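You operate a simulated robot arm through the tools that you are given. There is no shell and no other tool.

You are at the controls of a simulated robot arm. One attempt, no reset.

Task
Share out the silver tins on the top of the blue rack. At the end: the 46 mm silver tin from the top of the blue rack is in the wide blue drawer; the 56 mm silver tin from the top of the blue rack is on the top of the small black cabinet; whatever was shut is shut again. Leave all else as you found it, and nothing knocked over (what rides in a drawer may roll over).

It is judged by the outcome, as a careful person would: the job done as asked, and still so three seconds after it is handed in. It fails if anything else is knocked over, pushed out of place, dropped, spilled or broken.

Robot
A 7-joint arm with a three-finger gripper, fixed in place. Base frame: the origin is at the foot of the arm, x ahead of it, y to its left, z up; the work surface is at about z = 0.9. Units: m, rad, N and s.
Its first joint turns from -2.897 to 2.897 rad. Payload 2.69 kg.
The TCP is the grasp point between the finger pads, 0.03 m short of the fingertips. In the tool frame z runs along the fingers and y along their closing line. Largest opening 0.128 m; the body of the gripper starts 0.117 m behind the TCP.
Orientation is told as [roll, pitch, yaw] about the base's x, y, z axes, in that order, counted from this pose: with the fingers straight down and closing along the base's y, the tool's x points along the base's -x, its y along +y and its z along -z.

Tools
- The arm moves only by the tool apply_moves. Its argument "motion" is text: rows parted by semicolons, each of 7 numbers parted by spaces: the shift along the tool's x, y, z in m, then the turn, a rotation vector about the tool's x, y, z in rad, then the opening, from 0 (shut) to 1 (fully open). In form: x y z ax ay az hand; .... A call has 1 to 20 rows; each row shifts and turns the commanded pose from where the row before left it, along the tool's axes as they then stand. Each row takes 0.2 s and may step no farther than 0.05 m and 0.15 rad from the row before; otherwise, or with a gripper value out of range, the whole call is refused. A pose out of reach is approached as far as the arm can. The call stops where the force on the tool passes 40 N (or 10 N more than at its start, if that is more) or the arm is blocked; 0.2 s more then pass. The fingers move at their own pace and stop on an object; they squeeze with about 38 N. The grip force told is the motor's: it shows also when the fingers shut on nothing. Time passes only in rows, and 0.2 s behind the last, so rows that do not move let the fingers close. The reply holds the time, the measured pose of the TCP, the force on the tool along the base axes, the opening and the grip force, in the units named above and with some noise, with the torque about the TCP (base axes, N m) and any sound that the robot's microphone picked up, and new pictures: "views" is both (left out), scene, wrist or none.
- Cameras (640 x 400 px; columns grow to the right, rows downward): "scene" is fixed at [0.3981, 0.5009, 1.4809]; the picture's right is [-0.79, -0.61, 0.00], its down [-0.44, 0.57, -0.70] and it looks along [0.42, -0.55, -0.72] (base axes); focal length 214 px, centre (320, 200). "wrist" rides on the gripper at [0.058, 0.054, -0.131] in the tool frame; the picture's right is [-0.68, 0.74, 0.00], its down [-0.62, -0.57, -0.55] and it looks along [-0.40, -0.37, 0.84] (tool axes); focal length 234 px, centre (320, 200). There is no depth. A picture from a camera that has moved, and an enlarged one, comes with that camera's place and axes in the base frame and with its lens.
- lift_body(by): slides the trunk up (or, below 0, down) by that many m; the arm rides with it, the base frame stays. It gives what a move gives, with no picture.
- close_up(camera, box): a new picture of the part [left, top, right, bottom] of that camera's present view, enlarged. The clock stands still meanwhile.
- sign_off(): hands the job in; it is judged then, once.

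Places have to be worked out from the pictures, the camera data and where the tool is seen. Open the gripper and draw the arm clear of the work before you hand the job in, unless the task says otherwise.

The tools are called after "Call:" by a JSON object that holds its "api" and its "payload". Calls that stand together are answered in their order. apply_moves: Moves the arm, as the interface text tells. Its arguments: {"type":"object","properties":{"motion":{"type":"string"},"views":{"type":"string","enum":["both","scene","wrist","none"]}},"required":["motion"]} The other tools are called the same way: lift_body (by) slides the trunk up or down; close_up (camera, box) takes an enlarged picture of a part of a camera's view; sign_off () hands the job in.

At the start:

```text
time: 0.0
tcp_pos: [0.7455, 0.2002, 1.3207]
orientation: [0.001, -0.001, 0.0]
wrist_force: [0.3, 0.6, 0.5]
wrist_torque: [-0.01, -0.02, -0.02]
gripper_width: 0.128
gripper_force: 0.1
trunk travel left (down, up): [-0.15, 0.2]
```

scene: 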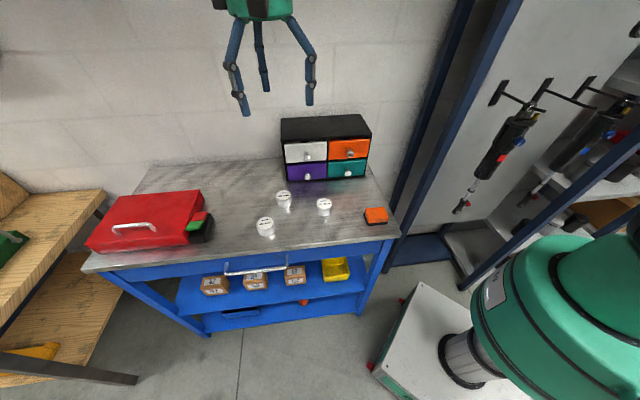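
wrist: 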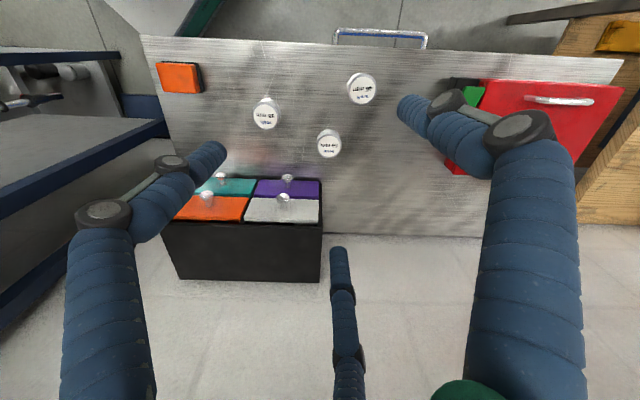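

I see a blue bench with three tins, a four-drawer black cabinet, a red toolbox and a wide blue drawer with a bar handle. I'll take enlarged views to read the tins and locate the handle.

Call:
{"api": "close_up", "payload": {"camera": "scene", "box": [230, 170, 350, 245]}}

Call:
{"api": "close_up", "payload": {"camera": "wrist", "box": [230, 50, 400, 170]}}

Call:
{"api": "close_up", "payload": {"camera": "scene", "box": [80, 220, 400, 340]}}

Call:
{"api": "close_up", "payload": {"camera": "scene", "box": [260, 100, 400, 190]}}

```text
5.33 times, centred on (290, 208) of scene
camera zoom: at [0.3981, 0.5009, 1.4809], right [-0.79, -0.61, 0.0], down [-0.44, 0.57, -0.7], along [0.42, -0.55, -0.72], focal length 1144 px, centre (480, 160)
```

zoom: 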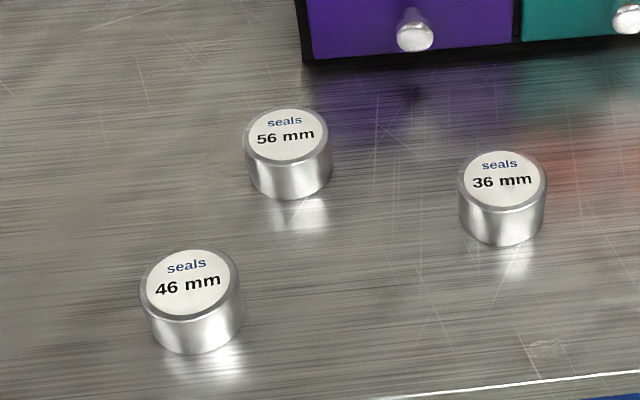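

```text
3.33 times, centred on (315, 110) of wrist
camera zoom: at [0.6878, 0.2533, 1.4525], right [0.68, 0.74, 0.0], down [0.62, -0.57, 0.55], along [0.4, -0.37, -0.84], focal length 781 px, centre (337, 500)
```

zoom: 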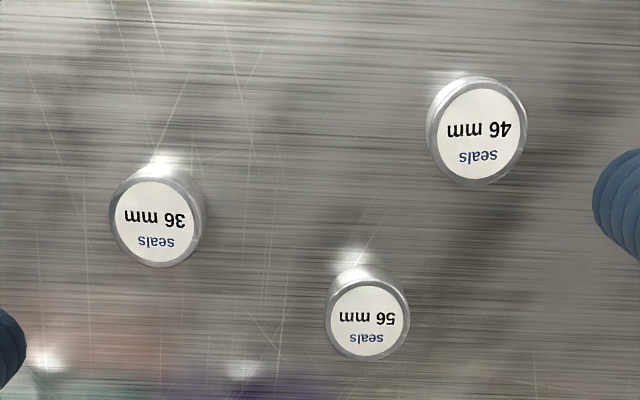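

```text
2.00 times, centred on (240, 280) of scene
camera zoom: at [0.3981, 0.5009, 1.4809], right [-0.79, -0.61, 0.0], down [-0.44, 0.57, -0.7], along [0.42, -0.55, -0.72], focal length 429 px, centre (480, 40)
```

zoom: 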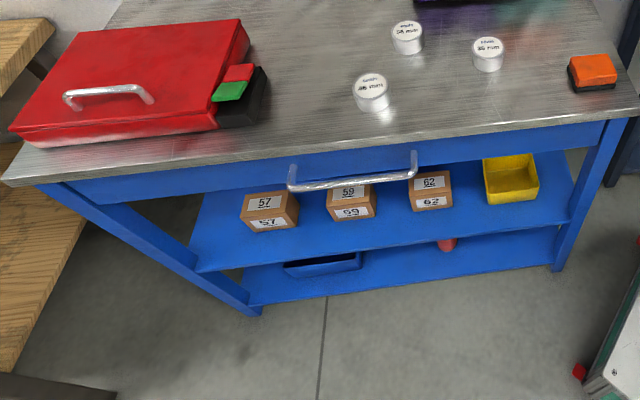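

```text
4.44 times, centred on (330, 145) of scene
camera zoom: at [0.3981, 0.5009, 1.4809], right [-0.79, -0.61, 0.0], down [-0.44, 0.57, -0.7], along [0.42, -0.55, -0.72], focal length 953 px, centre (276, 444)
```

zoom: 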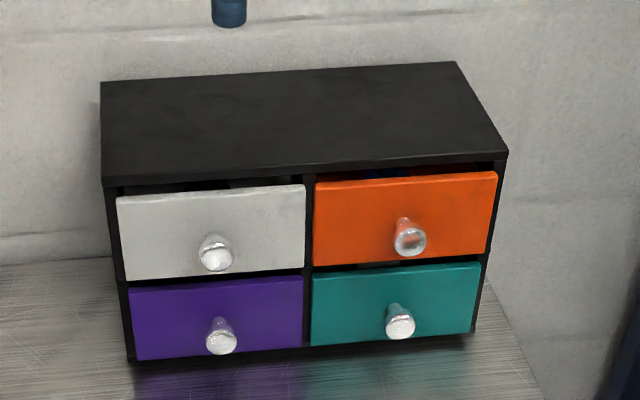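

The 46 tin sits near (0.798, 0.270), the 56 tin near (0.839, 0.142) and the 36 tin near (0.70, 0.086), with tops at about z 0.93. Before moving I want a closer look at the fingers and the drawer handle.

Call:
{"api": "close_up", "payload": {"camera": "scene", "box": [200, 0, 340, 120]}}

Call:
{"api": "close_up", "payload": {"camera": "scene", "box": [200, 230, 310, 300]}}

Call:
{"api": "close_up", "payload": {"camera": "wrist", "box": [310, 10, 450, 90]}}

```text
3.33 times, centred on (270, 60) of scene
camera zoom: at [0.3981, 0.5009, 1.4809], right [-0.79, -0.61, 0.0], down [-0.44, 0.57, -0.7], along [0.42, -0.55, -0.72], focal length 715 px, centre (487, 667)
```

zoom: 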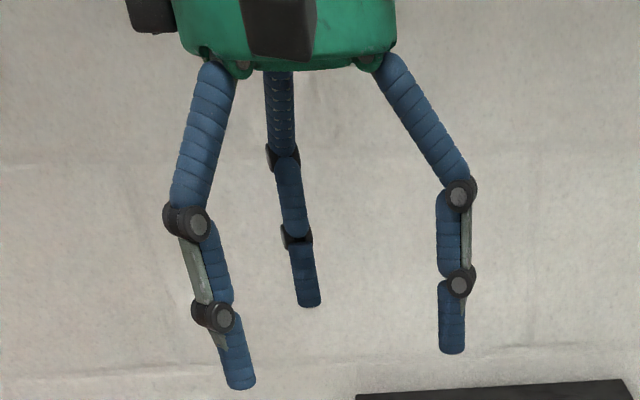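

```text
5.71 times, centred on (255, 265) of scene
camera zoom: at [0.3981, 0.5009, 1.4809], right [-0.79, -0.61, 0.0], down [-0.44, 0.57, -0.7], along [0.42, -0.55, -0.72], focal length 1226 px, centre (691, -171)
```

zoom: 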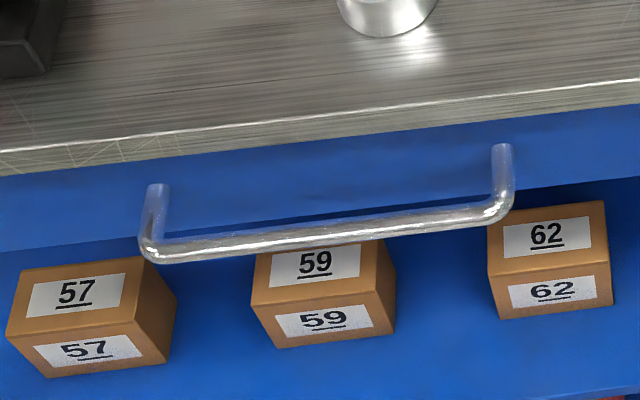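

```text
4.57 times, centred on (380, 50) of wrist
camera zoom: at [0.6878, 0.2533, 1.4525], right [0.68, 0.74, 0.0], down [0.62, -0.57, 0.55], along [0.4, -0.37, -0.84], focal length 1070 px, centre (46, 886)
```

zoom: 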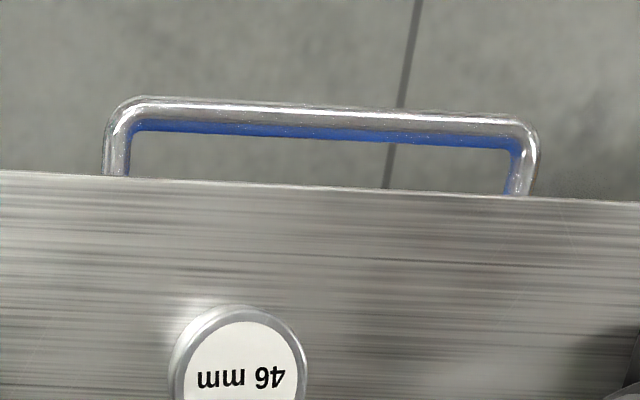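

The hand renders with three jointed fingers, and the handle bar triangulates to about z 0.82, running from (0.687, 0.302) to (0.827, 0.441), which is 45° in plan and about 26 mm out from the bench edge. I'll yaw the hand +45° up high and narrow it to see how the fingers behave.

Call:
{"api": "apply_moves", "payload": {"motion": "0 0 0 0 0 -0.131 0.5; 0 0 0 0 0 -0.131 0.17; 0 0 0 0 0 -0.131 0.17; 0 0 0 0 0 -0.131 0.17; 0 0 0 0 0 -0.131 0.17; 0 0 0 0 0 -0.13 0.17", "views": "both"}}

```text
time: 1.4
tcp_pos: [0.7457, 0.2008, 1.3204]
orientation: [0.0, 0.0, 0.786]
wrist_force: [-0.2, 0.6, 0.3]
wrist_torque: [0.01, 0.04, 0.0]
gripper_width: 0.0217
gripper_force: 0.0
trunk travel left (down, up): [-0.15, 0.2]
camera wrist: at [0.667, 0.1963, 1.4526], right [-0.04, 1.0, 0.0], down [0.84, 0.04, 0.55], along [0.55, 0.02, -0.84], focal length 234 px, centre (320, 200)
```

scene: 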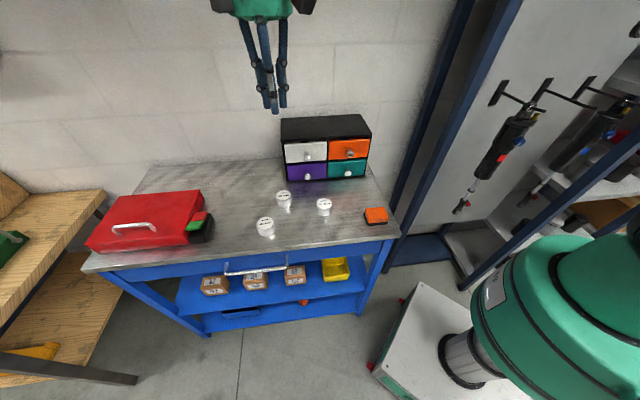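
wrist: 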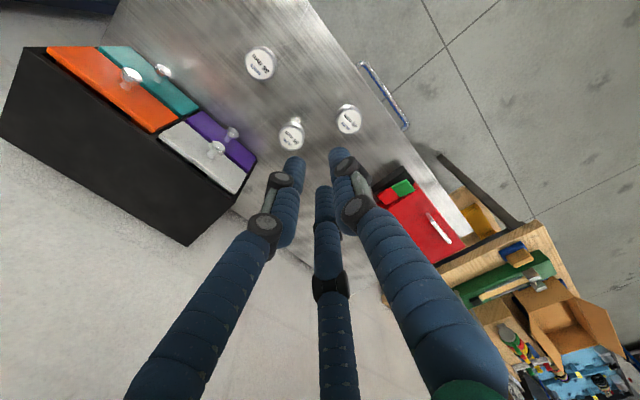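

The three drawn fingers close in together towards the TCP. Next I'll move over the handle at height for a close look at the bar and its gap.

Call:
{"api": "apply_moves", "payload": {"motion": "-0.0322 0.0281 0 0 0 0 0.17; -0.0322 0.0281 0 0 0 0 0.17; -0.0322 0.0281 0 0 0 0 0.17; -0.0322 0.0281 0 0 0 0 0.17; 0 0 0.045 0 0 0 0.17; 0 0 0.045 0 0 0 0.17; 0 0 0.045 0 0 0 0.17; 0 0 0.045 0 0 0 0.17; 0 0 0.045 0 0 0 0.17; 0 0 0.045 0 0 0 0.17", "views": "both"}}

```text
time: 3.6
tcp_pos: [0.7575, 0.3705, 1.0503]
orientation: [0.0, 0.0, 0.786]
wrist_force: [0.9, 0.7, -0.1]
wrist_torque: [0.0, -0.01, 0.03]
gripper_width: 0.0221
gripper_force: 0.1
trunk travel left (down, up): [-0.15, 0.2]
camera wrist: at [0.6781, 0.3664, 1.182], right [-0.04, 1.0, 0.0], down [0.83, 0.04, 0.55], along [0.55, 0.02, -0.84], focal length 234 px, centre (320, 200)
```

scene: 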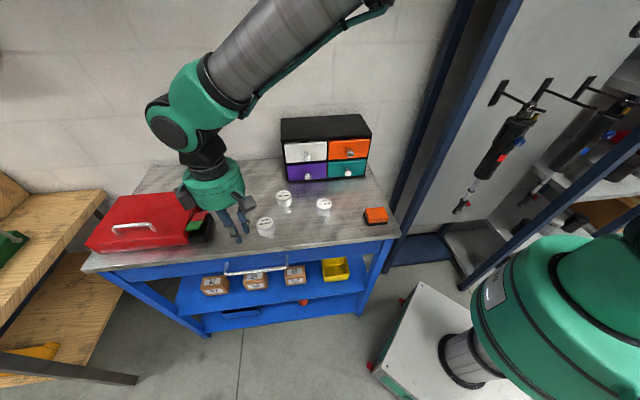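
wrist: 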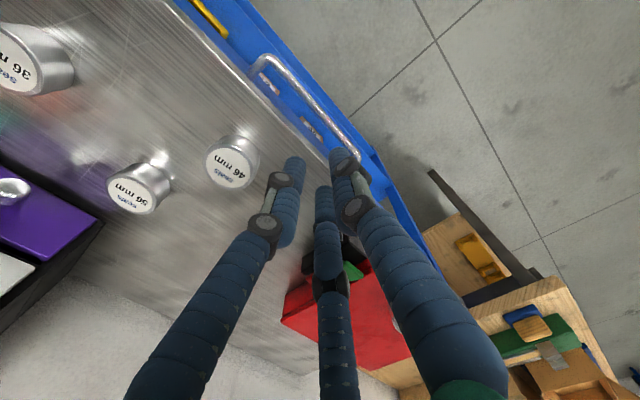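

The hand is above the handle. I'll enlarge the wrist view to measure the bar against the bench edge.

Call:
{"api": "close_up", "payload": {"camera": "wrist", "box": [230, 30, 390, 180]}}

Call:
{"api": "close_up", "payload": {"camera": "scene", "box": [160, 140, 320, 290]}}

```text
2.67 times, centred on (310, 105) of wrist
camera zoom: at [0.6781, 0.3664, 1.182], right [-0.04, 1.0, 0.0], down [0.83, 0.04, 0.55], along [0.55, 0.02, -0.84], focal length 624 px, centre (347, 453)
```

zoom: 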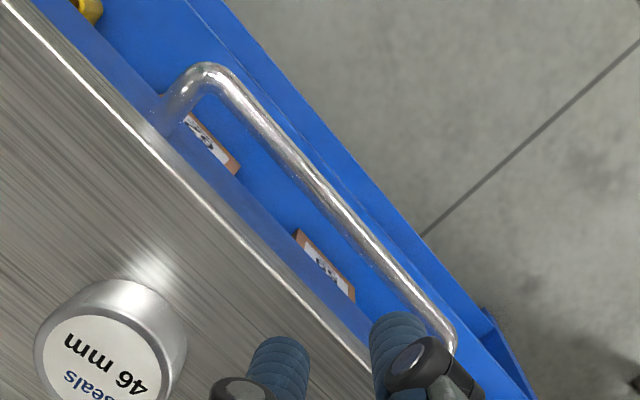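

```text
2.67 times, centred on (240, 215) of scene
camera zoom: at [0.3981, 0.5009, 1.4809], right [-0.79, -0.61, 0.0], down [-0.44, 0.57, -0.7], along [0.42, -0.55, -0.72], focal length 572 px, centre (533, 160)
```

zoom: 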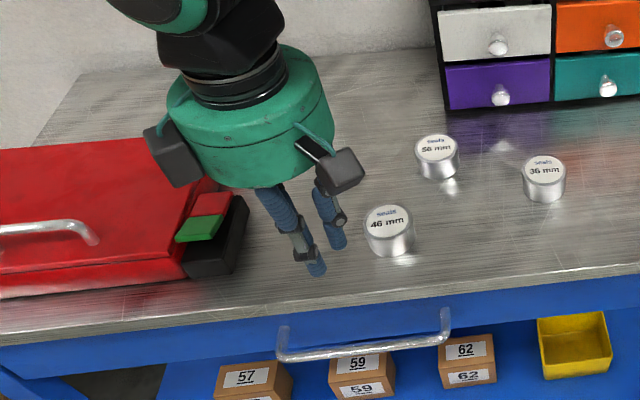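

The bar centreline is about 25 mm out from the bench edge and the drawer face looks recessed behind that edge. A hand tilted about 14° with its fingertips inward gives the rear finger plenty of room, so I'll step outward, tilt and come part of the way down.

Call:
{"api": "apply_moves", "payload": {"motion": "0 0.029 0 0 0 0 0.22; 0 0.029 0 0 0 0 0.22; 0 0 0 0.125 0 0 0.22; 0 0 0 0.125 0 0 0.22; 0 0 0.04 0 0 0 0.22; 0 0 0.04 0 0 0 0.22; 0 0 0.04 0 0 0 0.22; 0 0 0.04 0 0 0 0.22", "views": "both"}}

```text
time: 5.4
tcp_pos: [0.7437, 0.3844, 0.8959]
orientation: [-0.253, -0.001, 0.785]
wrist_force: [-1.4, -0.5, 0.3]
wrist_torque: [0.03, 0.01, 0.01]
gripper_width: 0.0283
gripper_force: 0.0
trunk travel left (down, up): [-0.15, 0.2]
camera wrist: at [0.643, 0.4019, 1.0094], right [-0.03, 0.98, -0.18], down [0.73, 0.14, 0.67], along [0.69, -0.11, -0.72], focal length 234 px, centre (320, 200)
```

scene: 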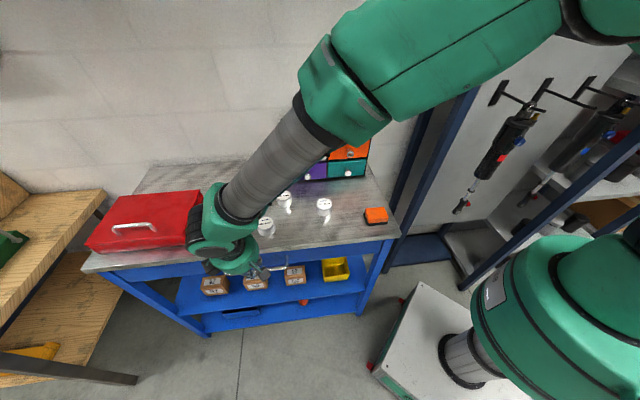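
wrist: 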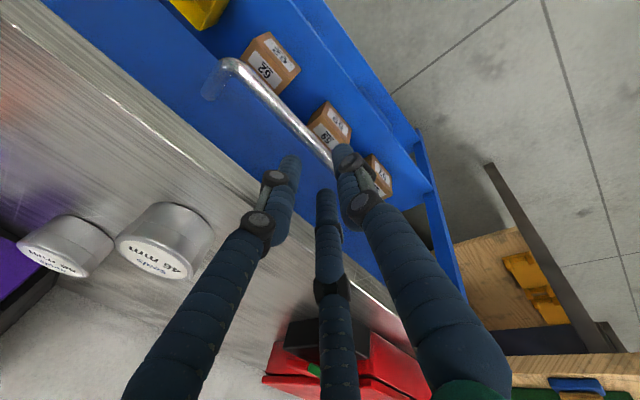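

The bar passes between the single finger and the pair, as planned. I'll enlarge the wrist view to check the alignment before going in.

Call:
{"api": "close_up", "payload": {"camera": "wrist", "box": [190, 40, 400, 230]}}

Call:
{"api": "close_up", "payload": {"camera": "scene", "box": [190, 220, 310, 300]}}

```text
2.11 times, centred on (295, 135) of wrist
camera zoom: at [0.643, 0.4019, 1.0094], right [-0.03, 0.98, -0.18], down [0.73, 0.14, 0.67], along [0.69, -0.11, -0.72], focal length 493 px, centre (373, 337)
```

zoom: 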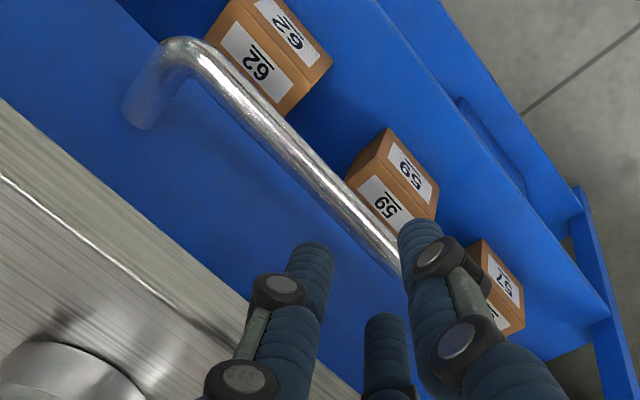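

```text
5.00 times, centred on (250, 260) of scene
camera zoom: at [0.3981, 0.5009, 1.4809], right [-0.79, -0.61, 0.0], down [-0.44, 0.57, -0.7], along [0.42, -0.55, -0.72], focal length 1072 px, centre (670, -100)
```

zoom: 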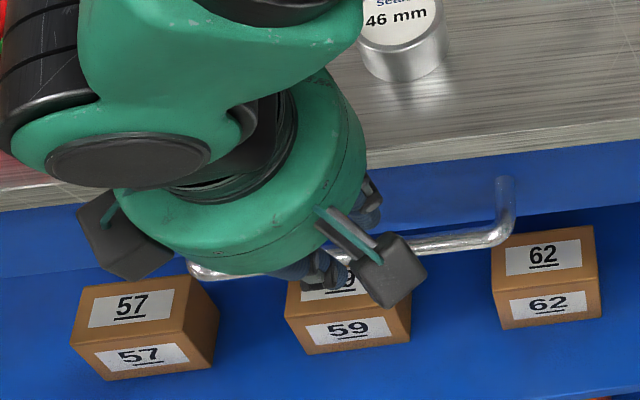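

Both views put the bar at about n = -0.274 and z 0.824, on the tool's axis to within 2 mm and about 75 mm ahead. I'll go in 70 mm.

Call:
{"api": "apply_moves", "payload": {"motion": "0 0 0.025 0 0 0 0.22; 0 0 0.025 0 0 0 0.22; 0 0 0.02 0 0 0 0.22", "views": "both"}}

```text
time: 6.0
tcp_pos: [0.7552, 0.3769, 0.8545]
orientation: [-0.252, -0.004, 0.786]
wrist_force: [-0.2, -0.2, 5.6]
wrist_torque: [-0.15, 0.07, -0.05]
gripper_width: 0.0286
gripper_force: 0.3
trunk travel left (down, up): [-0.15, 0.2]
stopped in row 3: the force on the tool passed its limit at 158 N (the readings are from after the stop); the commanded pose is now the measured one
camera wrist: at [0.6534, 0.395, 0.9685], right [-0.02, 0.98, -0.18], down [0.72, 0.14, 0.67], along [0.69, -0.11, -0.72], focal length 234 px, centre (320, 200)
```

scene: 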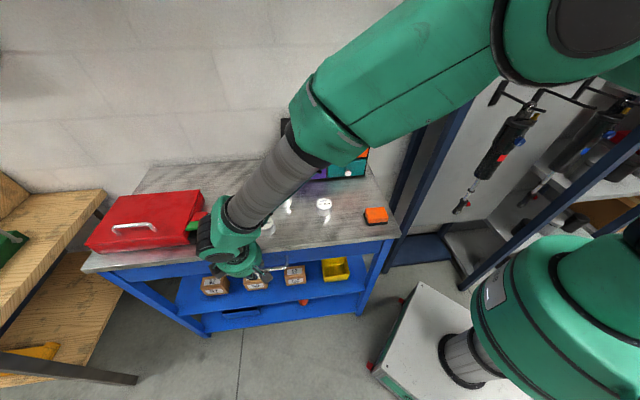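
wrist: 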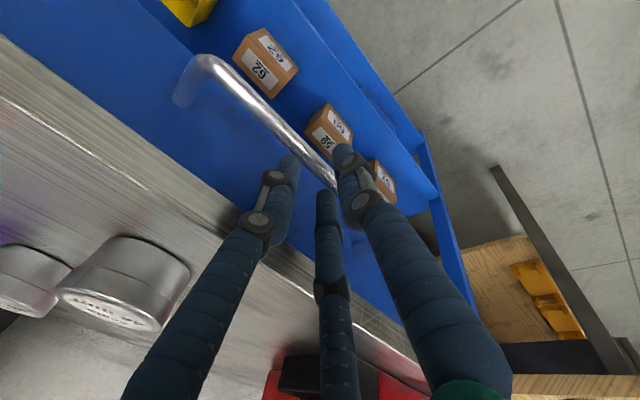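

The descent stopped on a hard contact at TCP z 0.8545, with the fingertips just above bar height. I'll look closely at which finger touches before doing anything else.

Call:
{"api": "close_up", "payload": {"camera": "wrist", "box": [240, 100, 400, 230]}}

Call:
{"api": "close_up", "payload": {"camera": "scene", "box": [190, 200, 310, 300]}}

```text
3.08 times, centred on (320, 165) of wrist
camera zoom: at [0.6534, 0.395, 0.9685], right [-0.02, 0.98, -0.18], down [0.72, 0.14, 0.67], along [0.69, -0.11, -0.72], focal length 720 px, centre (320, 308)
```

zoom: 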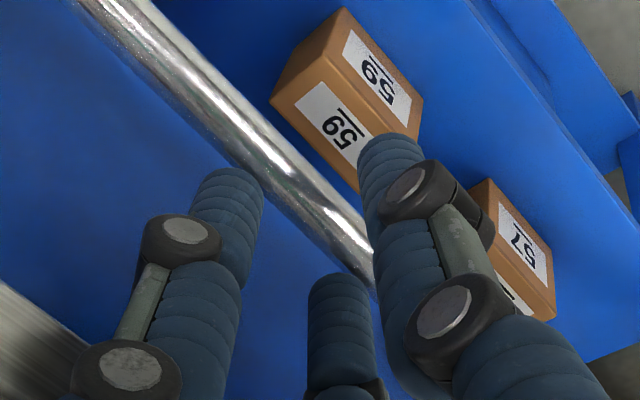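

```text
4.00 times, centred on (250, 250) of scene
camera zoom: at [0.3981, 0.5009, 1.4809], right [-0.79, -0.61, 0.0], down [-0.44, 0.57, -0.7], along [0.42, -0.55, -0.72], focal length 858 px, centre (600, 0)
```

zoom: 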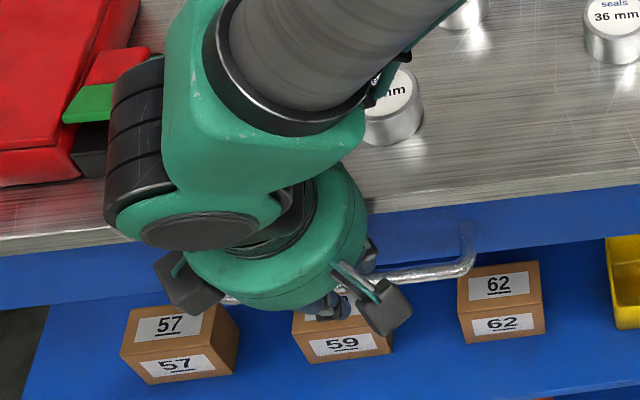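

The contact torque points to the left-hand drawn finger landing on the bar, so the three-finger geometry is physical. Its pair sits only about 10 mm off axis at this opening. I'll back off, open to about 40 mm, shift 6 mm inward so the bar is centred between the single finger and the pair, then go in gently.

Call:
{"api": "apply_moves", "payload": {"motion": "0 0 -0.03 0 0 0 0.22; 0 -0.006 0 0 0 0 0.3125; 0 0 0 0 0 0 0.3125; 0 0 0.015 0 0 0 0.3125; 0 0 0.01 0 0 0 0.3125; 0 0 0.006 0 0 0 0.3125; 0 0 0.006 0 0 0 0.3125; 0 0 0.006 0 0 0 0.3125; 0 0 0.006 0 0 0 0.3125", "views": "both"}}

```text
time: 8.0
tcp_pos: [0.7622, 0.3707, 0.8366]
orientation: [-0.25, -0.002, 0.784]
wrist_force: [-0.1, -0.4, 0.3]
wrist_torque: [-0.03, 0.03, 0.02]
gripper_width: 0.0398
gripper_force: 0.0
trunk travel left (down, up): [-0.15, 0.2]
camera wrist: at [0.6606, 0.3874, 0.9502], right [-0.02, 0.98, -0.18], down [0.73, 0.14, 0.67], along [0.69, -0.11, -0.72], focal length 234 px, centre (320, 200)
```

scene: 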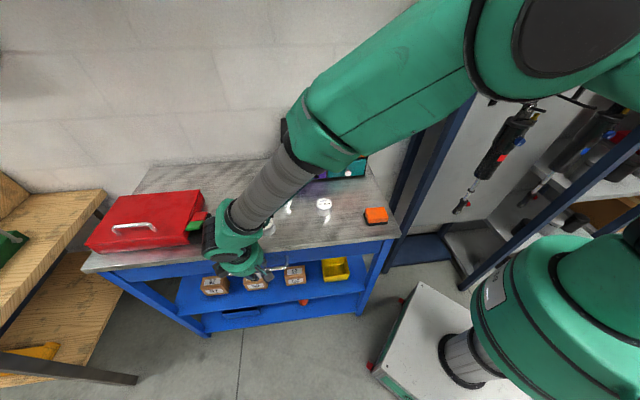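
wrist: 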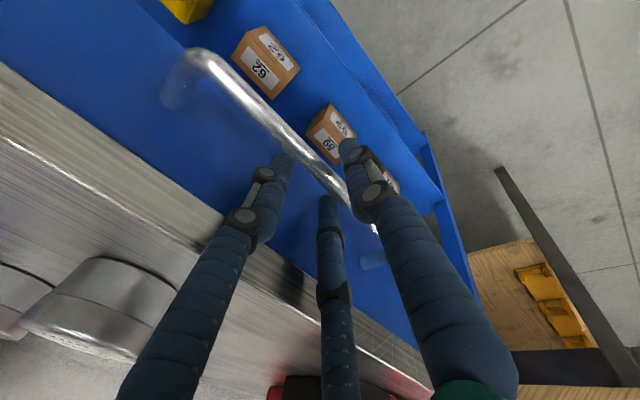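

It went in with no contact, and the bar now lies between the fingers. I'll close the hand on the bar.

Call:
{"api": "apply_moves", "payload": {"motion": "0 0 0 0 0 0 0.2; 0 0 0 0 0 0 0.1; 0 0 0 0 0 0 0; 0 0 0 0 0 0 0", "views": "wrist"}}

Call:
{"api": "close_up", "payload": {"camera": "wrist", "box": [240, 100, 400, 230]}}

```text
time: 9.0
tcp_pos: [0.7614, 0.3701, 0.8354]
orientation: [-0.249, -0.002, 0.784]
wrist_force: [0.1, -0.4, -2.0]
wrist_torque: [0.03, -0.02, 0.08]
gripper_width: 0.0222
gripper_force: 45.3
trunk travel left (down, up): [-0.15, 0.2]
camera wrist: at [0.6607, 0.3874, 0.9502], right [-0.02, 0.98, -0.18], down [0.73, 0.14, 0.67], along [0.69, -0.11, -0.72], focal length 234 px, centre (320, 200)
```

wrist: 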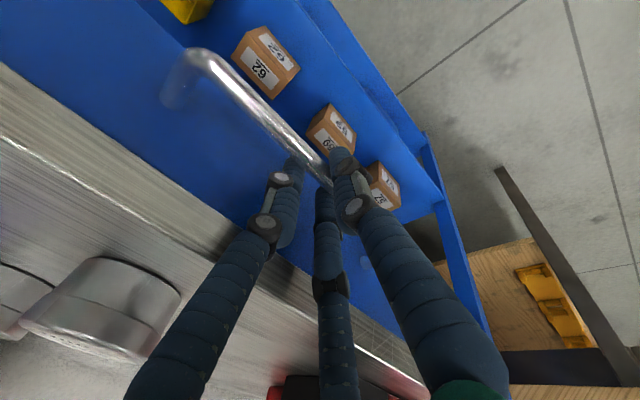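

```text
3.08 times, centred on (320, 165) of wrist
camera zoom: at [0.6607, 0.3874, 0.9502], right [-0.02, 0.98, -0.18], down [0.73, 0.14, 0.67], along [0.69, -0.11, -0.72], focal length 720 px, centre (320, 308)
```

zoom: 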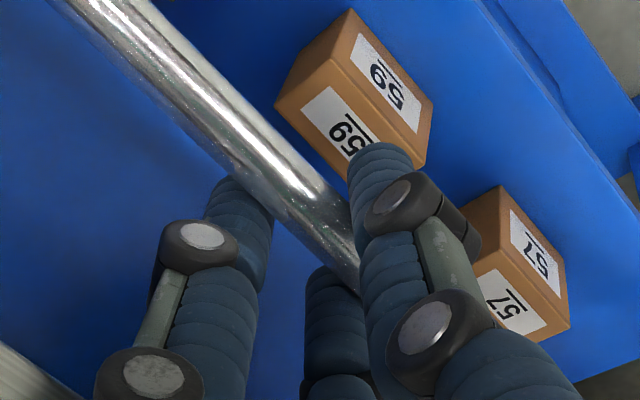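

The grip reading of 22 mm with 45 N fits three fingers around a bar about 12.6 mm thick. I'll pull straight out along the drawer's normal, starting with a small test pull.

Call:
{"api": "apply_moves", "payload": {"motion": "0 0.0097 -0.0025 0 0 0 0; 0 0.0097 -0.0025 0 0 0 0; 0 0.0145 -0.0037 0 0 0 0; 0 0.0145 -0.0037 0 0 0 0", "views": "both"}}

```text
time: 10.0
tcp_pos: [0.7251, 0.406, 0.837]
orientation: [-0.25, -0.002, 0.785]
wrist_force: [-0.1, 2.1, -1.8]
wrist_torque: [-0.63, 0.54, -0.08]
gripper_width: 0.0223
gripper_force: 44.8
trunk travel left (down, up): [-0.15, 0.2]
camera wrist: at [0.6245, 0.4234, 0.9503], right [-0.03, 0.98, -0.18], down [0.73, 0.14, 0.67], along [0.69, -0.11, -0.72], focal length 234 px, centre (320, 200)
```

scene: 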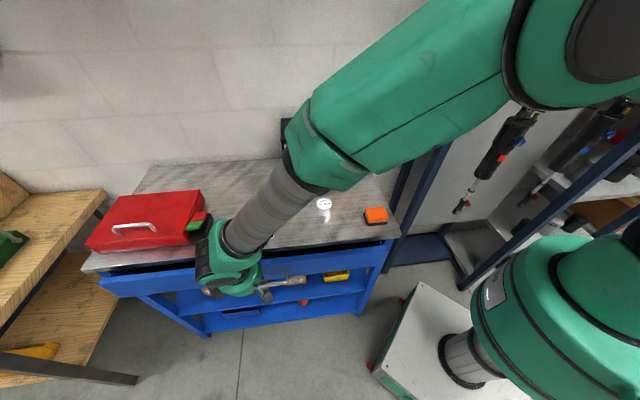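
wrist: 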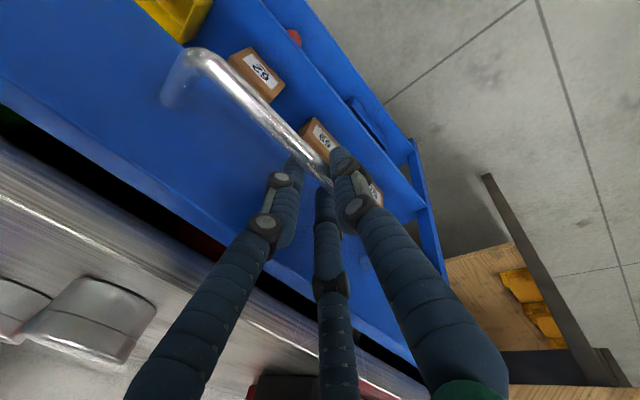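

The drawer slides freely and is 51 mm out. I'll keep pulling to about 0.21 m.

Call:
{"api": "apply_moves", "payload": {"motion": "0 0.0194 -0.0049 0 0 0 0; 0 0.0194 -0.0049 0 0 0 0; 0 0.0194 -0.0049 0 0 0 0; 0 0.0194 -0.0049 0 0 0 0; 0 0.0194 -0.0049 0 0 0 0; 0 0.0194 -0.0049 0 0 0 0; 0 0.0194 -0.0049 0 0 0 0; 0 0.0145 -0.0037 0 0 0 0", "views": "both"}}

```text
time: 11.8
tcp_pos: [0.6171, 0.5162, 0.8355]
orientation: [-0.25, -0.003, 0.784]
wrist_force: [2.1, 4.2, 2.5]
wrist_torque: [-0.51, 0.43, -0.06]
gripper_width: 0.0224
gripper_force: 45.0
trunk travel left (down, up): [-0.15, 0.2]
camera wrist: at [0.5151, 0.5327, 0.9502], right [-0.02, 0.98, -0.18], down [0.73, 0.14, 0.67], along [0.69, -0.11, -0.72], focal length 234 px, centre (320, 200)
```

scene: 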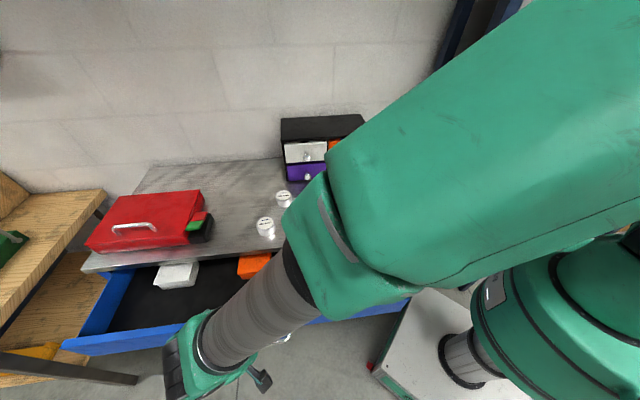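
wrist: 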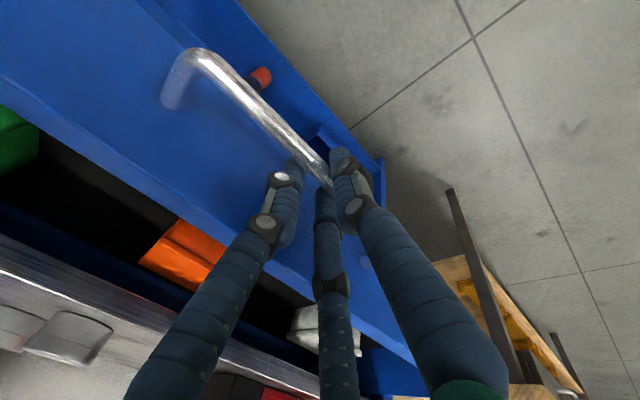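

The drawer is 0.205 m open and holds a few boxes. I'll release the bar with a small opening, back straight out along the tool axis and turn the hand upright.

Call:
{"api": "apply_moves", "payload": {"motion": "0 0 0 0 0 0 0.2; 0 0 0 0 0 0 0.3125; 0 0 0 0 0 0 0.3125; 0 0 -0.02 0 0 0 0.3125; 0 0 -0.04 0 0 0 0.3125; 0 0 -0.04 0 0 0 0.3125; 0 0 -0.04 0 0 0 0.3125; 0 0 -0.04 0 0 0 0.3125; 0 0 -0.04 -0.125 0 0 0.3125; 0 0 -0.04 -0.125 0 0 0.3125", "views": "both"}}

```text
time: 14.0
tcp_pos: [0.5725, 0.5576, 1.0875]
orientation: [0.001, -0.003, 0.785]
wrist_force: [0.1, -0.2, -0.9]
wrist_torque: [-0.02, -0.04, 0.0]
gripper_width: 0.0402
gripper_force: 0.1
trunk travel left (down, up): [-0.15, 0.2]
camera wrist: at [0.4934, 0.553, 1.2201], right [-0.04, 1.0, 0.0], down [0.83, 0.03, 0.55], along [0.55, 0.02, -0.84], focal length 234 px, centre (320, 200)
```

scene: 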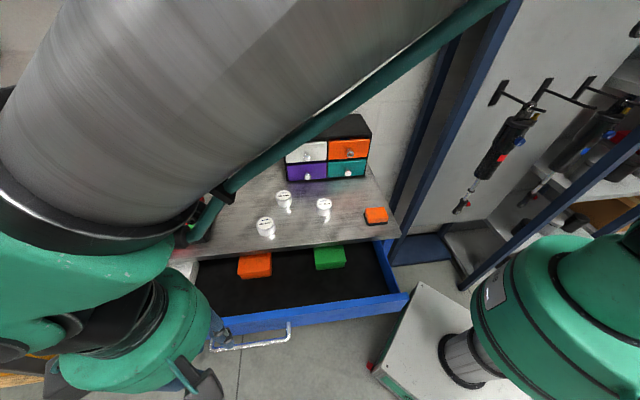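
wrist: 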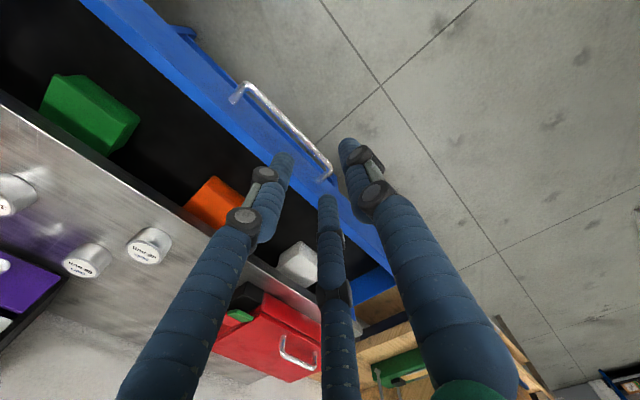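

The drawer is open with clear space between the orange and green boxes. Next I'll move above the 46 mm tin with the hand half open for a refined look.

Call:
{"api": "apply_moves", "payload": {"motion": "0.0055 -0.04535 0 0 0 0 0.5; 0.0055 -0.04535 0 0 0 0 0.7; 0.0055 -0.04535 0 0 0 0 0.7; 0.0055 -0.04535 0 0 0 0 0.7; 0.0055 -0.04535 0 0 0 0 0.7; 0.0055 -0.04535 0 0 0 0 0.7; 0.0055 -0.04535 0 0 0 0 0.7; 0.0055 -0.04535 0 0 0 0 0.7", "views": "both"}}

```text
time: 15.8
tcp_pos: [0.801, 0.2681, 1.0874]
orientation: [0.001, -0.002, 0.786]
wrist_force: [0.0, -0.5, -0.5]
wrist_torque: [-0.05, 0.0, -0.01]
gripper_width: 0.0894
gripper_force: 0.0
trunk travel left (down, up): [-0.15, 0.2]
camera wrist: at [0.7204, 0.2639, 1.2192], right [-0.04, 1.0, 0.0], down [0.83, 0.03, 0.55], along [0.55, 0.02, -0.84], focal length 234 px, centre (320, 200)
```

scene: 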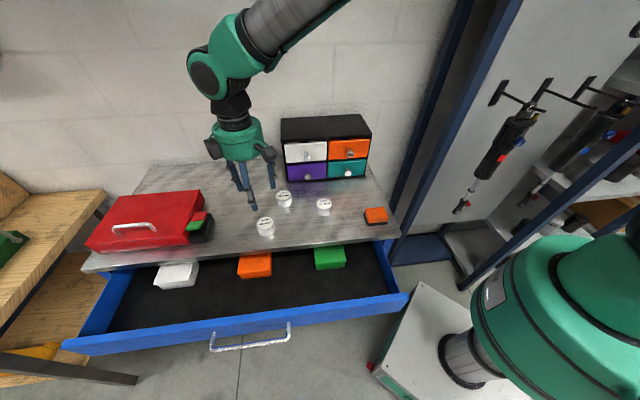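
wrist: 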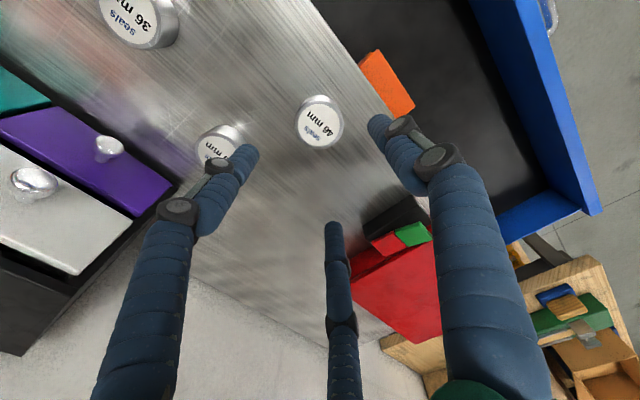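

I'll enlarge the tins in the wrist view to refine their centres and heights.

Call:
{"api": "close_up", "payload": {"camera": "wrist", "box": [270, 80, 370, 160]}}

Call:
{"api": "close_up", "payload": {"camera": "scene", "box": [230, 170, 350, 245]}}

Call:
{"api": "close_up", "payload": {"camera": "scene", "box": [60, 230, 420, 360]}}

```text
5.00 times, centred on (320, 120) of wrist
camera zoom: at [0.7204, 0.2639, 1.2192], right [-0.04, 1.0, 0.0], down [0.83, 0.03, 0.55], along [0.55, 0.02, -0.84], focal length 1171 px, centre (320, 600)
```

zoom: 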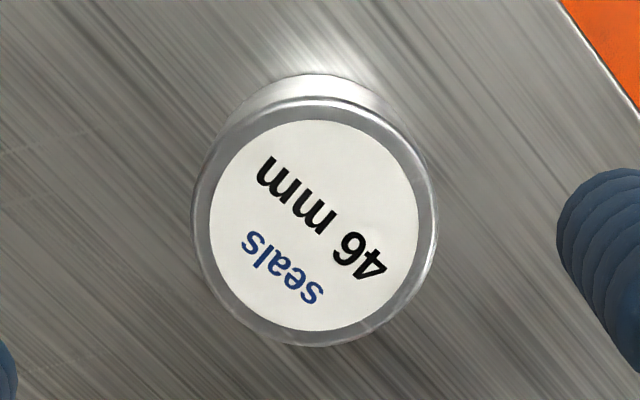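

```text
5.33 times, centred on (290, 208) of scene
camera zoom: at [0.3981, 0.5009, 1.4809], right [-0.79, -0.61, 0.0], down [-0.44, 0.57, -0.7], along [0.42, -0.55, -0.72], focal length 1144 px, centre (480, 160)
```

zoom: 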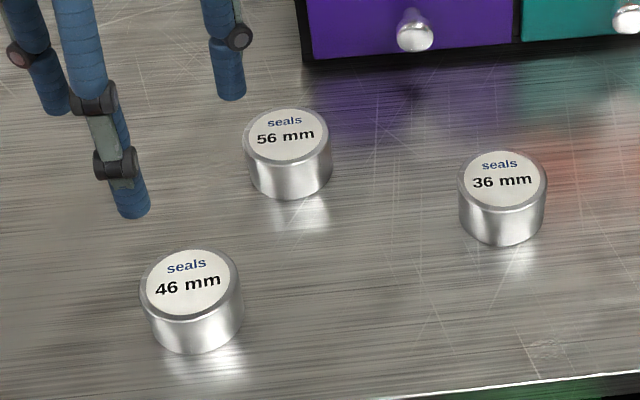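

```text
1.78 times, centred on (240, 295) of scene
camera zoom: at [0.3981, 0.5009, 1.4809], right [-0.79, -0.61, 0.0], down [-0.44, 0.57, -0.7], along [0.42, -0.55, -0.72], focal length 381 px, centre (462, 31)
```

zoom: 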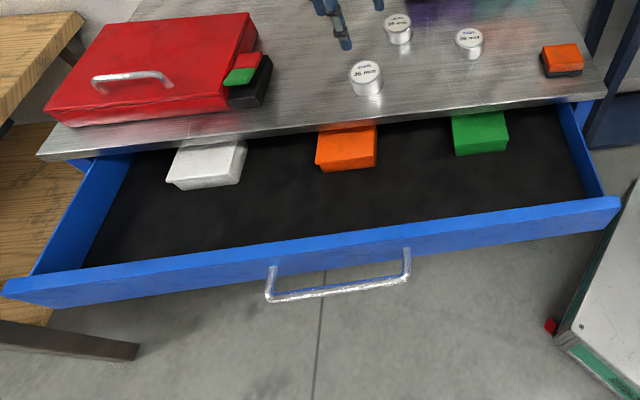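

The 46 tin's centre refines to (0.798, 0.267), about 58 mm in diameter with its top near z 0.937. I'll descend around it with the hand at 0.7 open.

Call:
{"api": "apply_moves", "payload": {"motion": "0.0029 0.0013 0 0 0 0 0.7; 0 0 0.04 0 0 0 0.7; 0 0 0.04 0 0 0 0.7; 0 0 0.035 0 0 0 0.7; 0 0 0.02 0 0 0 0.7; 0 0 0.016 0 0 0 0.7", "views": "both"}}

```text
time: 17.2
tcp_pos: [0.7967, 0.268, 0.9368]
orientation: [-0.001, -0.004, 0.783]
wrist_force: [-0.1, -0.6, 0.4]
wrist_torque: [-0.03, -0.01, 0.04]
gripper_width: 0.0895
gripper_force: 0.1
trunk travel left (down, up): [-0.15, 0.2]
camera wrist: at [0.7174, 0.2632, 1.0685], right [-0.04, 1.0, 0.0], down [0.83, 0.03, 0.55], along [0.55, 0.02, -0.83], focal length 234 px, centre (320, 200)
```

scene: 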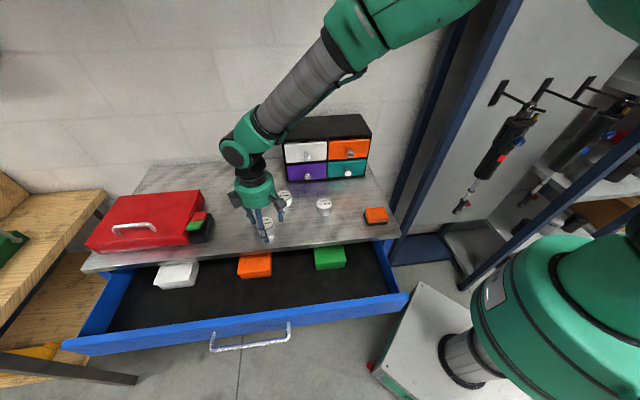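
wrist: 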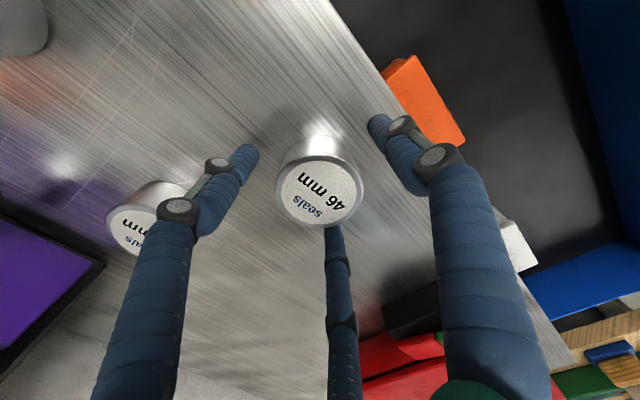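

The fingers surround the 46 tin without touching anything. I'll close gently to grip it.

Call:
{"api": "apply_moves", "payload": {"motion": "0 0 0 0 0 0 0.58; 0 0 0 0 0 0 0.5; 0 0 0 0 0 0 0.43; 0 0 0 0 0 0 0.36; 0 0 0 0 0 0 0.3; 0 0 0 0 0 0 0.3", "views": "both"}}

```text
time: 18.6
tcp_pos: [0.7968, 0.2688, 0.9371]
orientation: [0.001, -0.002, 0.784]
wrist_force: [0.7, 0.5, 1.0]
wrist_torque: [-0.03, 0.06, 0.03]
gripper_width: 0.0574
gripper_force: 38.2
trunk travel left (down, up): [-0.15, 0.2]
camera wrist: at [0.7173, 0.2631, 1.0688], right [-0.04, 1.0, 0.0], down [0.83, 0.03, 0.55], along [0.55, 0.02, -0.83], focal length 234 px, centre (320, 200)
```

scene: 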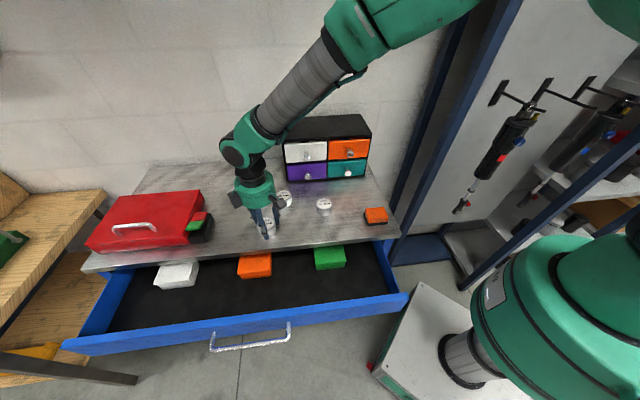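
wrist: 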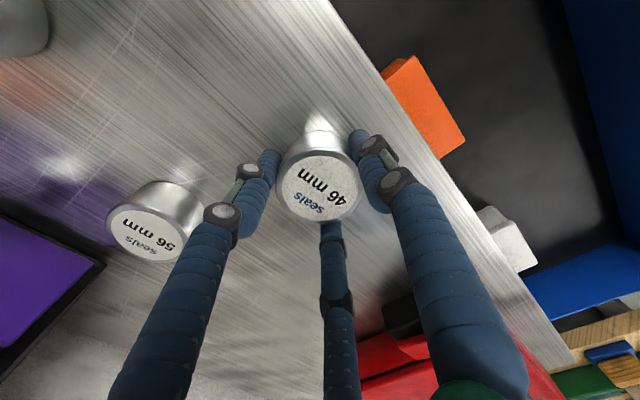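

The grip holds at 57 mm and 38 N. I'll lift the tin and carry it out over the open drawer, to the clear spot between the orange and green boxes.

Call:
{"api": "apply_moves", "payload": {"motion": "0 0 -0.02 0 0 0 0.3; 0 0 -0.03 0 0 0 0.3; 0 0 -0.03 0 0 0 0.3; 0.0184 0.042 0 0 0 0 0.3; 0.0184 0.042 0 0 0 0 0.3; 0.0184 0.042 0 0 0 0 0.3; 0.0183 0.042 0 0 0 0 0.3; 0 0 0 0 0 0 0.3", "views": "both"}}

```text
time: 20.4
tcp_pos: [0.625, 0.3345, 1.0188]
orientation: [-0.001, -0.003, 0.784]
wrist_force: [0.1, 0.6, -1.3]
wrist_torque: [0.0, -0.04, -0.02]
gripper_width: 0.0576
gripper_force: 38.3
trunk travel left (down, up): [-0.15, 0.2]
camera wrist: at [0.5458, 0.3303, 1.1492], right [-0.04, 1.0, 0.0], down [0.83, 0.03, 0.55], along [0.55, 0.02, -0.83], focal length 234 px, centre (320, 200)
```

scene: 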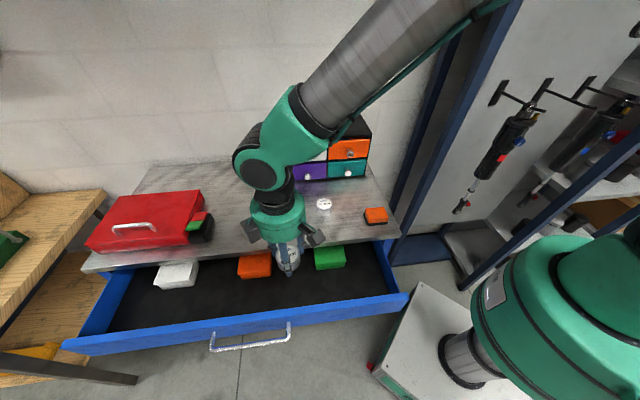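
wrist: 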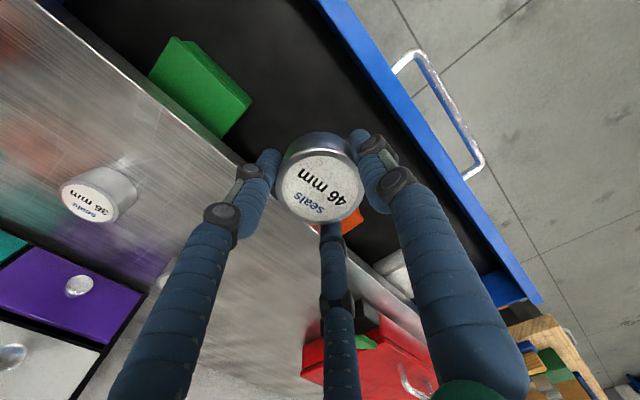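

The tin hangs over the clear patch, with the green and orange boxes well to either side. I'll lower it most of the way.

Call:
{"api": "apply_moves", "payload": {"motion": "0 0 0.04 0 0 0 0.3; 0 0 0.04 0 0 0 0.3; 0 0 0.04 0 0 0 0.3; 0 0 0.035 0 0 0 0.3; 0 0 0 0 0 0 0.3", "views": "both"}}

Call:
{"api": "close_up", "payload": {"camera": "scene", "box": [210, 220, 360, 320]}}

```text
time: 21.6
tcp_pos: [0.6296, 0.3348, 0.8617]
orientation: [-0.001, -0.002, 0.785]
wrist_force: [0.4, 0.3, -0.4]
wrist_torque: [-0.03, 0.04, 0.0]
gripper_width: 0.0575
gripper_force: 38.2
trunk travel left (down, up): [-0.15, 0.2]
camera wrist: at [0.5482, 0.3305, 0.9922], right [-0.04, 1.0, 0.0], down [0.83, 0.03, 0.55], along [0.55, 0.02, -0.83], focal length 234 px, centre (320, 200)
```

scene: 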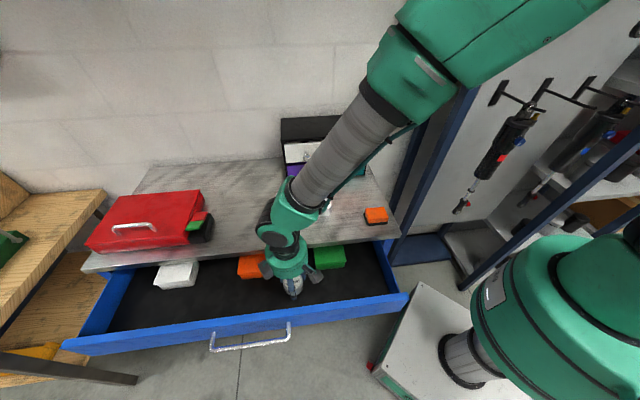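
wrist: 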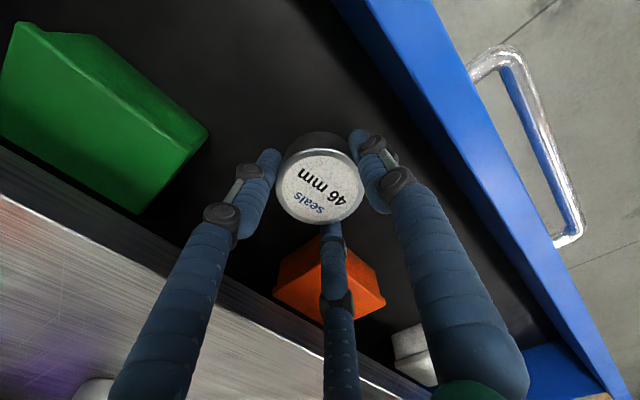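

```text
4.00 times, centred on (285, 270) of scene
camera zoom: at [0.3981, 0.5009, 1.4809], right [-0.79, -0.61, 0.0], down [-0.44, 0.57, -0.7], along [0.42, -0.55, -0.72], focal length 858 px, centre (460, -80)
```

zoom: 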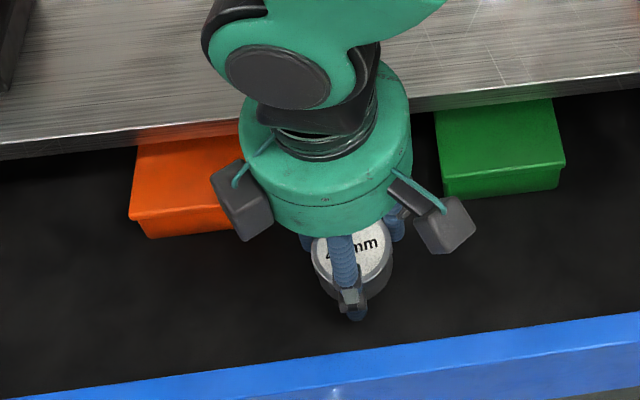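

The tin's base is at about z 0.825, a little above the drawer floor. I'll lower in small steps and watch for contact force.

Call:
{"api": "apply_moves", "payload": {"motion": "0 0 0.003 0 0 0 0.3; 0 0 0.003 0 0 0 0.3; 0 0 0.003 0 0 0 0.3; 0 0 0.002 0 0 0 0.3; 0 0 0 0 0 0 0.3", "views": "none"}}

```text
time: 22.8
tcp_pos: [0.6264, 0.3341, 0.8513]
orientation: [-0.001, -0.001, 0.783]
wrist_force: [-0.7, 0.9, -1.4]
wrist_torque: [-0.07, -0.01, 0.01]
gripper_width: 0.0575
gripper_force: 37.6
trunk travel left (down, up): [-0.15, 0.2]
```

No contact yet, so I'll continue in 2 mm steps.

Call:
{"api": "apply_moves", "payload": {"motion": "0 0 0.002 0 0 0 0.3; 0 0 0.002 0 0 0 0.3; 0 0 0 0 0 0 0.3", "views": "none"}}

```text
time: 23.6
tcp_pos: [0.6269, 0.3346, 0.8475]
orientation: [-0.001, -0.003, 0.786]
wrist_force: [-0.6, 0.3, -0.9]
wrist_torque: [-0.02, 0.0, 0.02]
gripper_width: 0.0574
gripper_force: 37.7
trunk travel left (down, up): [-0.15, 0.2]
```

Still free at TCP z 0.8475. Two more small steps.

Call:
{"api": "apply_moves", "payload": {"motion": "0 0 0.002 0 0 0 0.3; 0 0 0.002 0 0 0 0.3; 0 0 0 0 0 0 0.3", "views": "none"}}

```text
time: 24.4
tcp_pos: [0.627, 0.3344, 0.8434]
orientation: [0.001, -0.002, 0.783]
wrist_force: [0.3, -0.3, -0.3]
wrist_torque: [0.02, 0.02, 0.01]
gripper_width: 0.0572
gripper_force: 37.7
trunk travel left (down, up): [-0.15, 0.2]
```

Call:
{"api": "apply_moves", "payload": {"motion": "0 0 0.002 0 0 0 0.3; 0 0 0.002 0 0 0 0.3; 0 0 0 0 0 0 0.3", "views": "scene"}}

Call:
{"api": "close_up", "payload": {"camera": "scene", "box": [240, 250, 340, 320]}}

```text
time: 25.2
tcp_pos: [0.6274, 0.3345, 0.8395]
orientation: [0.001, -0.001, 0.785]
wrist_force: [0.7, 0.0, -0.9]
wrist_torque: [0.03, 0.0, 0.01]
gripper_width: 0.0572
gripper_force: 37.9
trunk travel left (down, up): [-0.15, 0.2]
```

scene: 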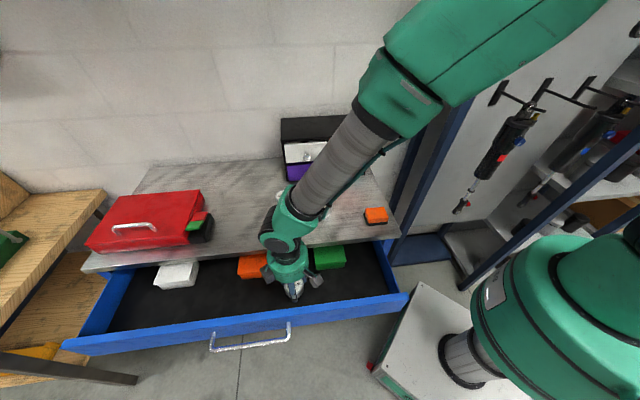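

```text
5.71 times, centred on (290, 285) of scene
camera zoom: at [0.3981, 0.5009, 1.4809], right [-0.79, -0.61, 0.0], down [-0.44, 0.57, -0.7], along [0.42, -0.55, -0.72], focal length 1226 px, centre (491, -286)
```

zoom: 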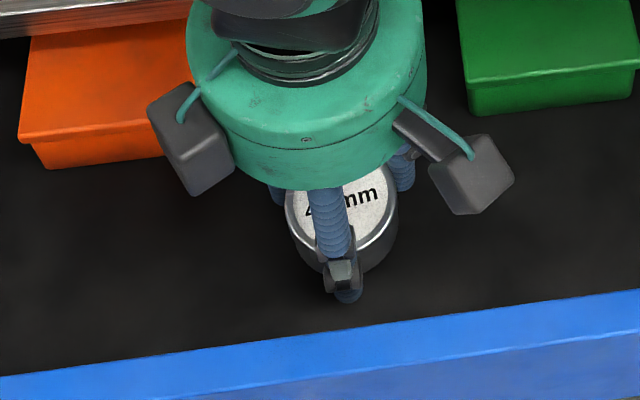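

There's still no contact, and the floor is featureless in the picture. I'll keep going in small steps.

Call:
{"api": "apply_moves", "payload": {"motion": "0 0 0.002 0 0 0 0.3; 0 0 0.002 0 0 0 0.3; 0 0 0 0 0 0 0.3", "views": "none"}}

```text
time: 26.0
tcp_pos: [0.6283, 0.3354, 0.8361]
orientation: [0.001, -0.003, 0.783]
wrist_force: [0.4, 0.1, -1.0]
wrist_torque: [0.02, 0.02, 0.0]
gripper_width: 0.0574
gripper_force: 37.8
trunk travel left (down, up): [-0.15, 0.2]
```

Call:
{"api": "apply_moves", "payload": {"motion": "0 0 0.002 0 0 0 0.3; 0 0 0.002 0 0 0 0.3; 0 0 0 0 0 0 0.3", "views": "none"}}

```text
time: 26.8
tcp_pos: [0.6275, 0.3351, 0.8318]
orientation: [0.001, -0.001, 0.783]
wrist_force: [0.5, 0.2, -0.7]
wrist_torque: [0.0, 0.01, -0.04]
gripper_width: 0.0575
gripper_force: 37.8
trunk travel left (down, up): [-0.15, 0.2]
```

Still free at 0.8318. I'll continue with a look at the wrist view.

Call:
{"api": "apply_moves", "payload": {"motion": "0 0 0.002 0 0 0 0.3; 0 0 0.002 0 0 0 0.3; 0 0 0 0 0 0 0.3", "views": "wrist"}}

```text
time: 27.6
tcp_pos: [0.6269, 0.3348, 0.827]
orientation: [0.0, -0.002, 0.783]
wrist_force: [-0.3, 0.6, 0.5]
wrist_torque: [0.02, 0.0, 0.01]
gripper_width: 0.0576
gripper_force: 37.9
trunk travel left (down, up): [-0.15, 0.2]
camera wrist: at [0.5477, 0.3307, 0.959], right [-0.04, 1.0, 0.0], down [0.83, 0.03, 0.55], along [0.55, 0.02, -0.83], focal length 234 px, centre (320, 200)
```

wrist: 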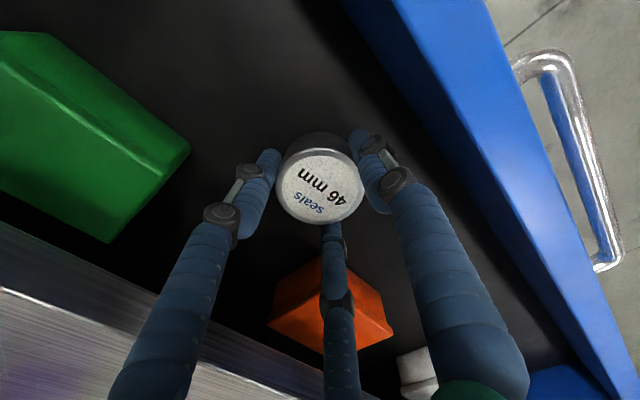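

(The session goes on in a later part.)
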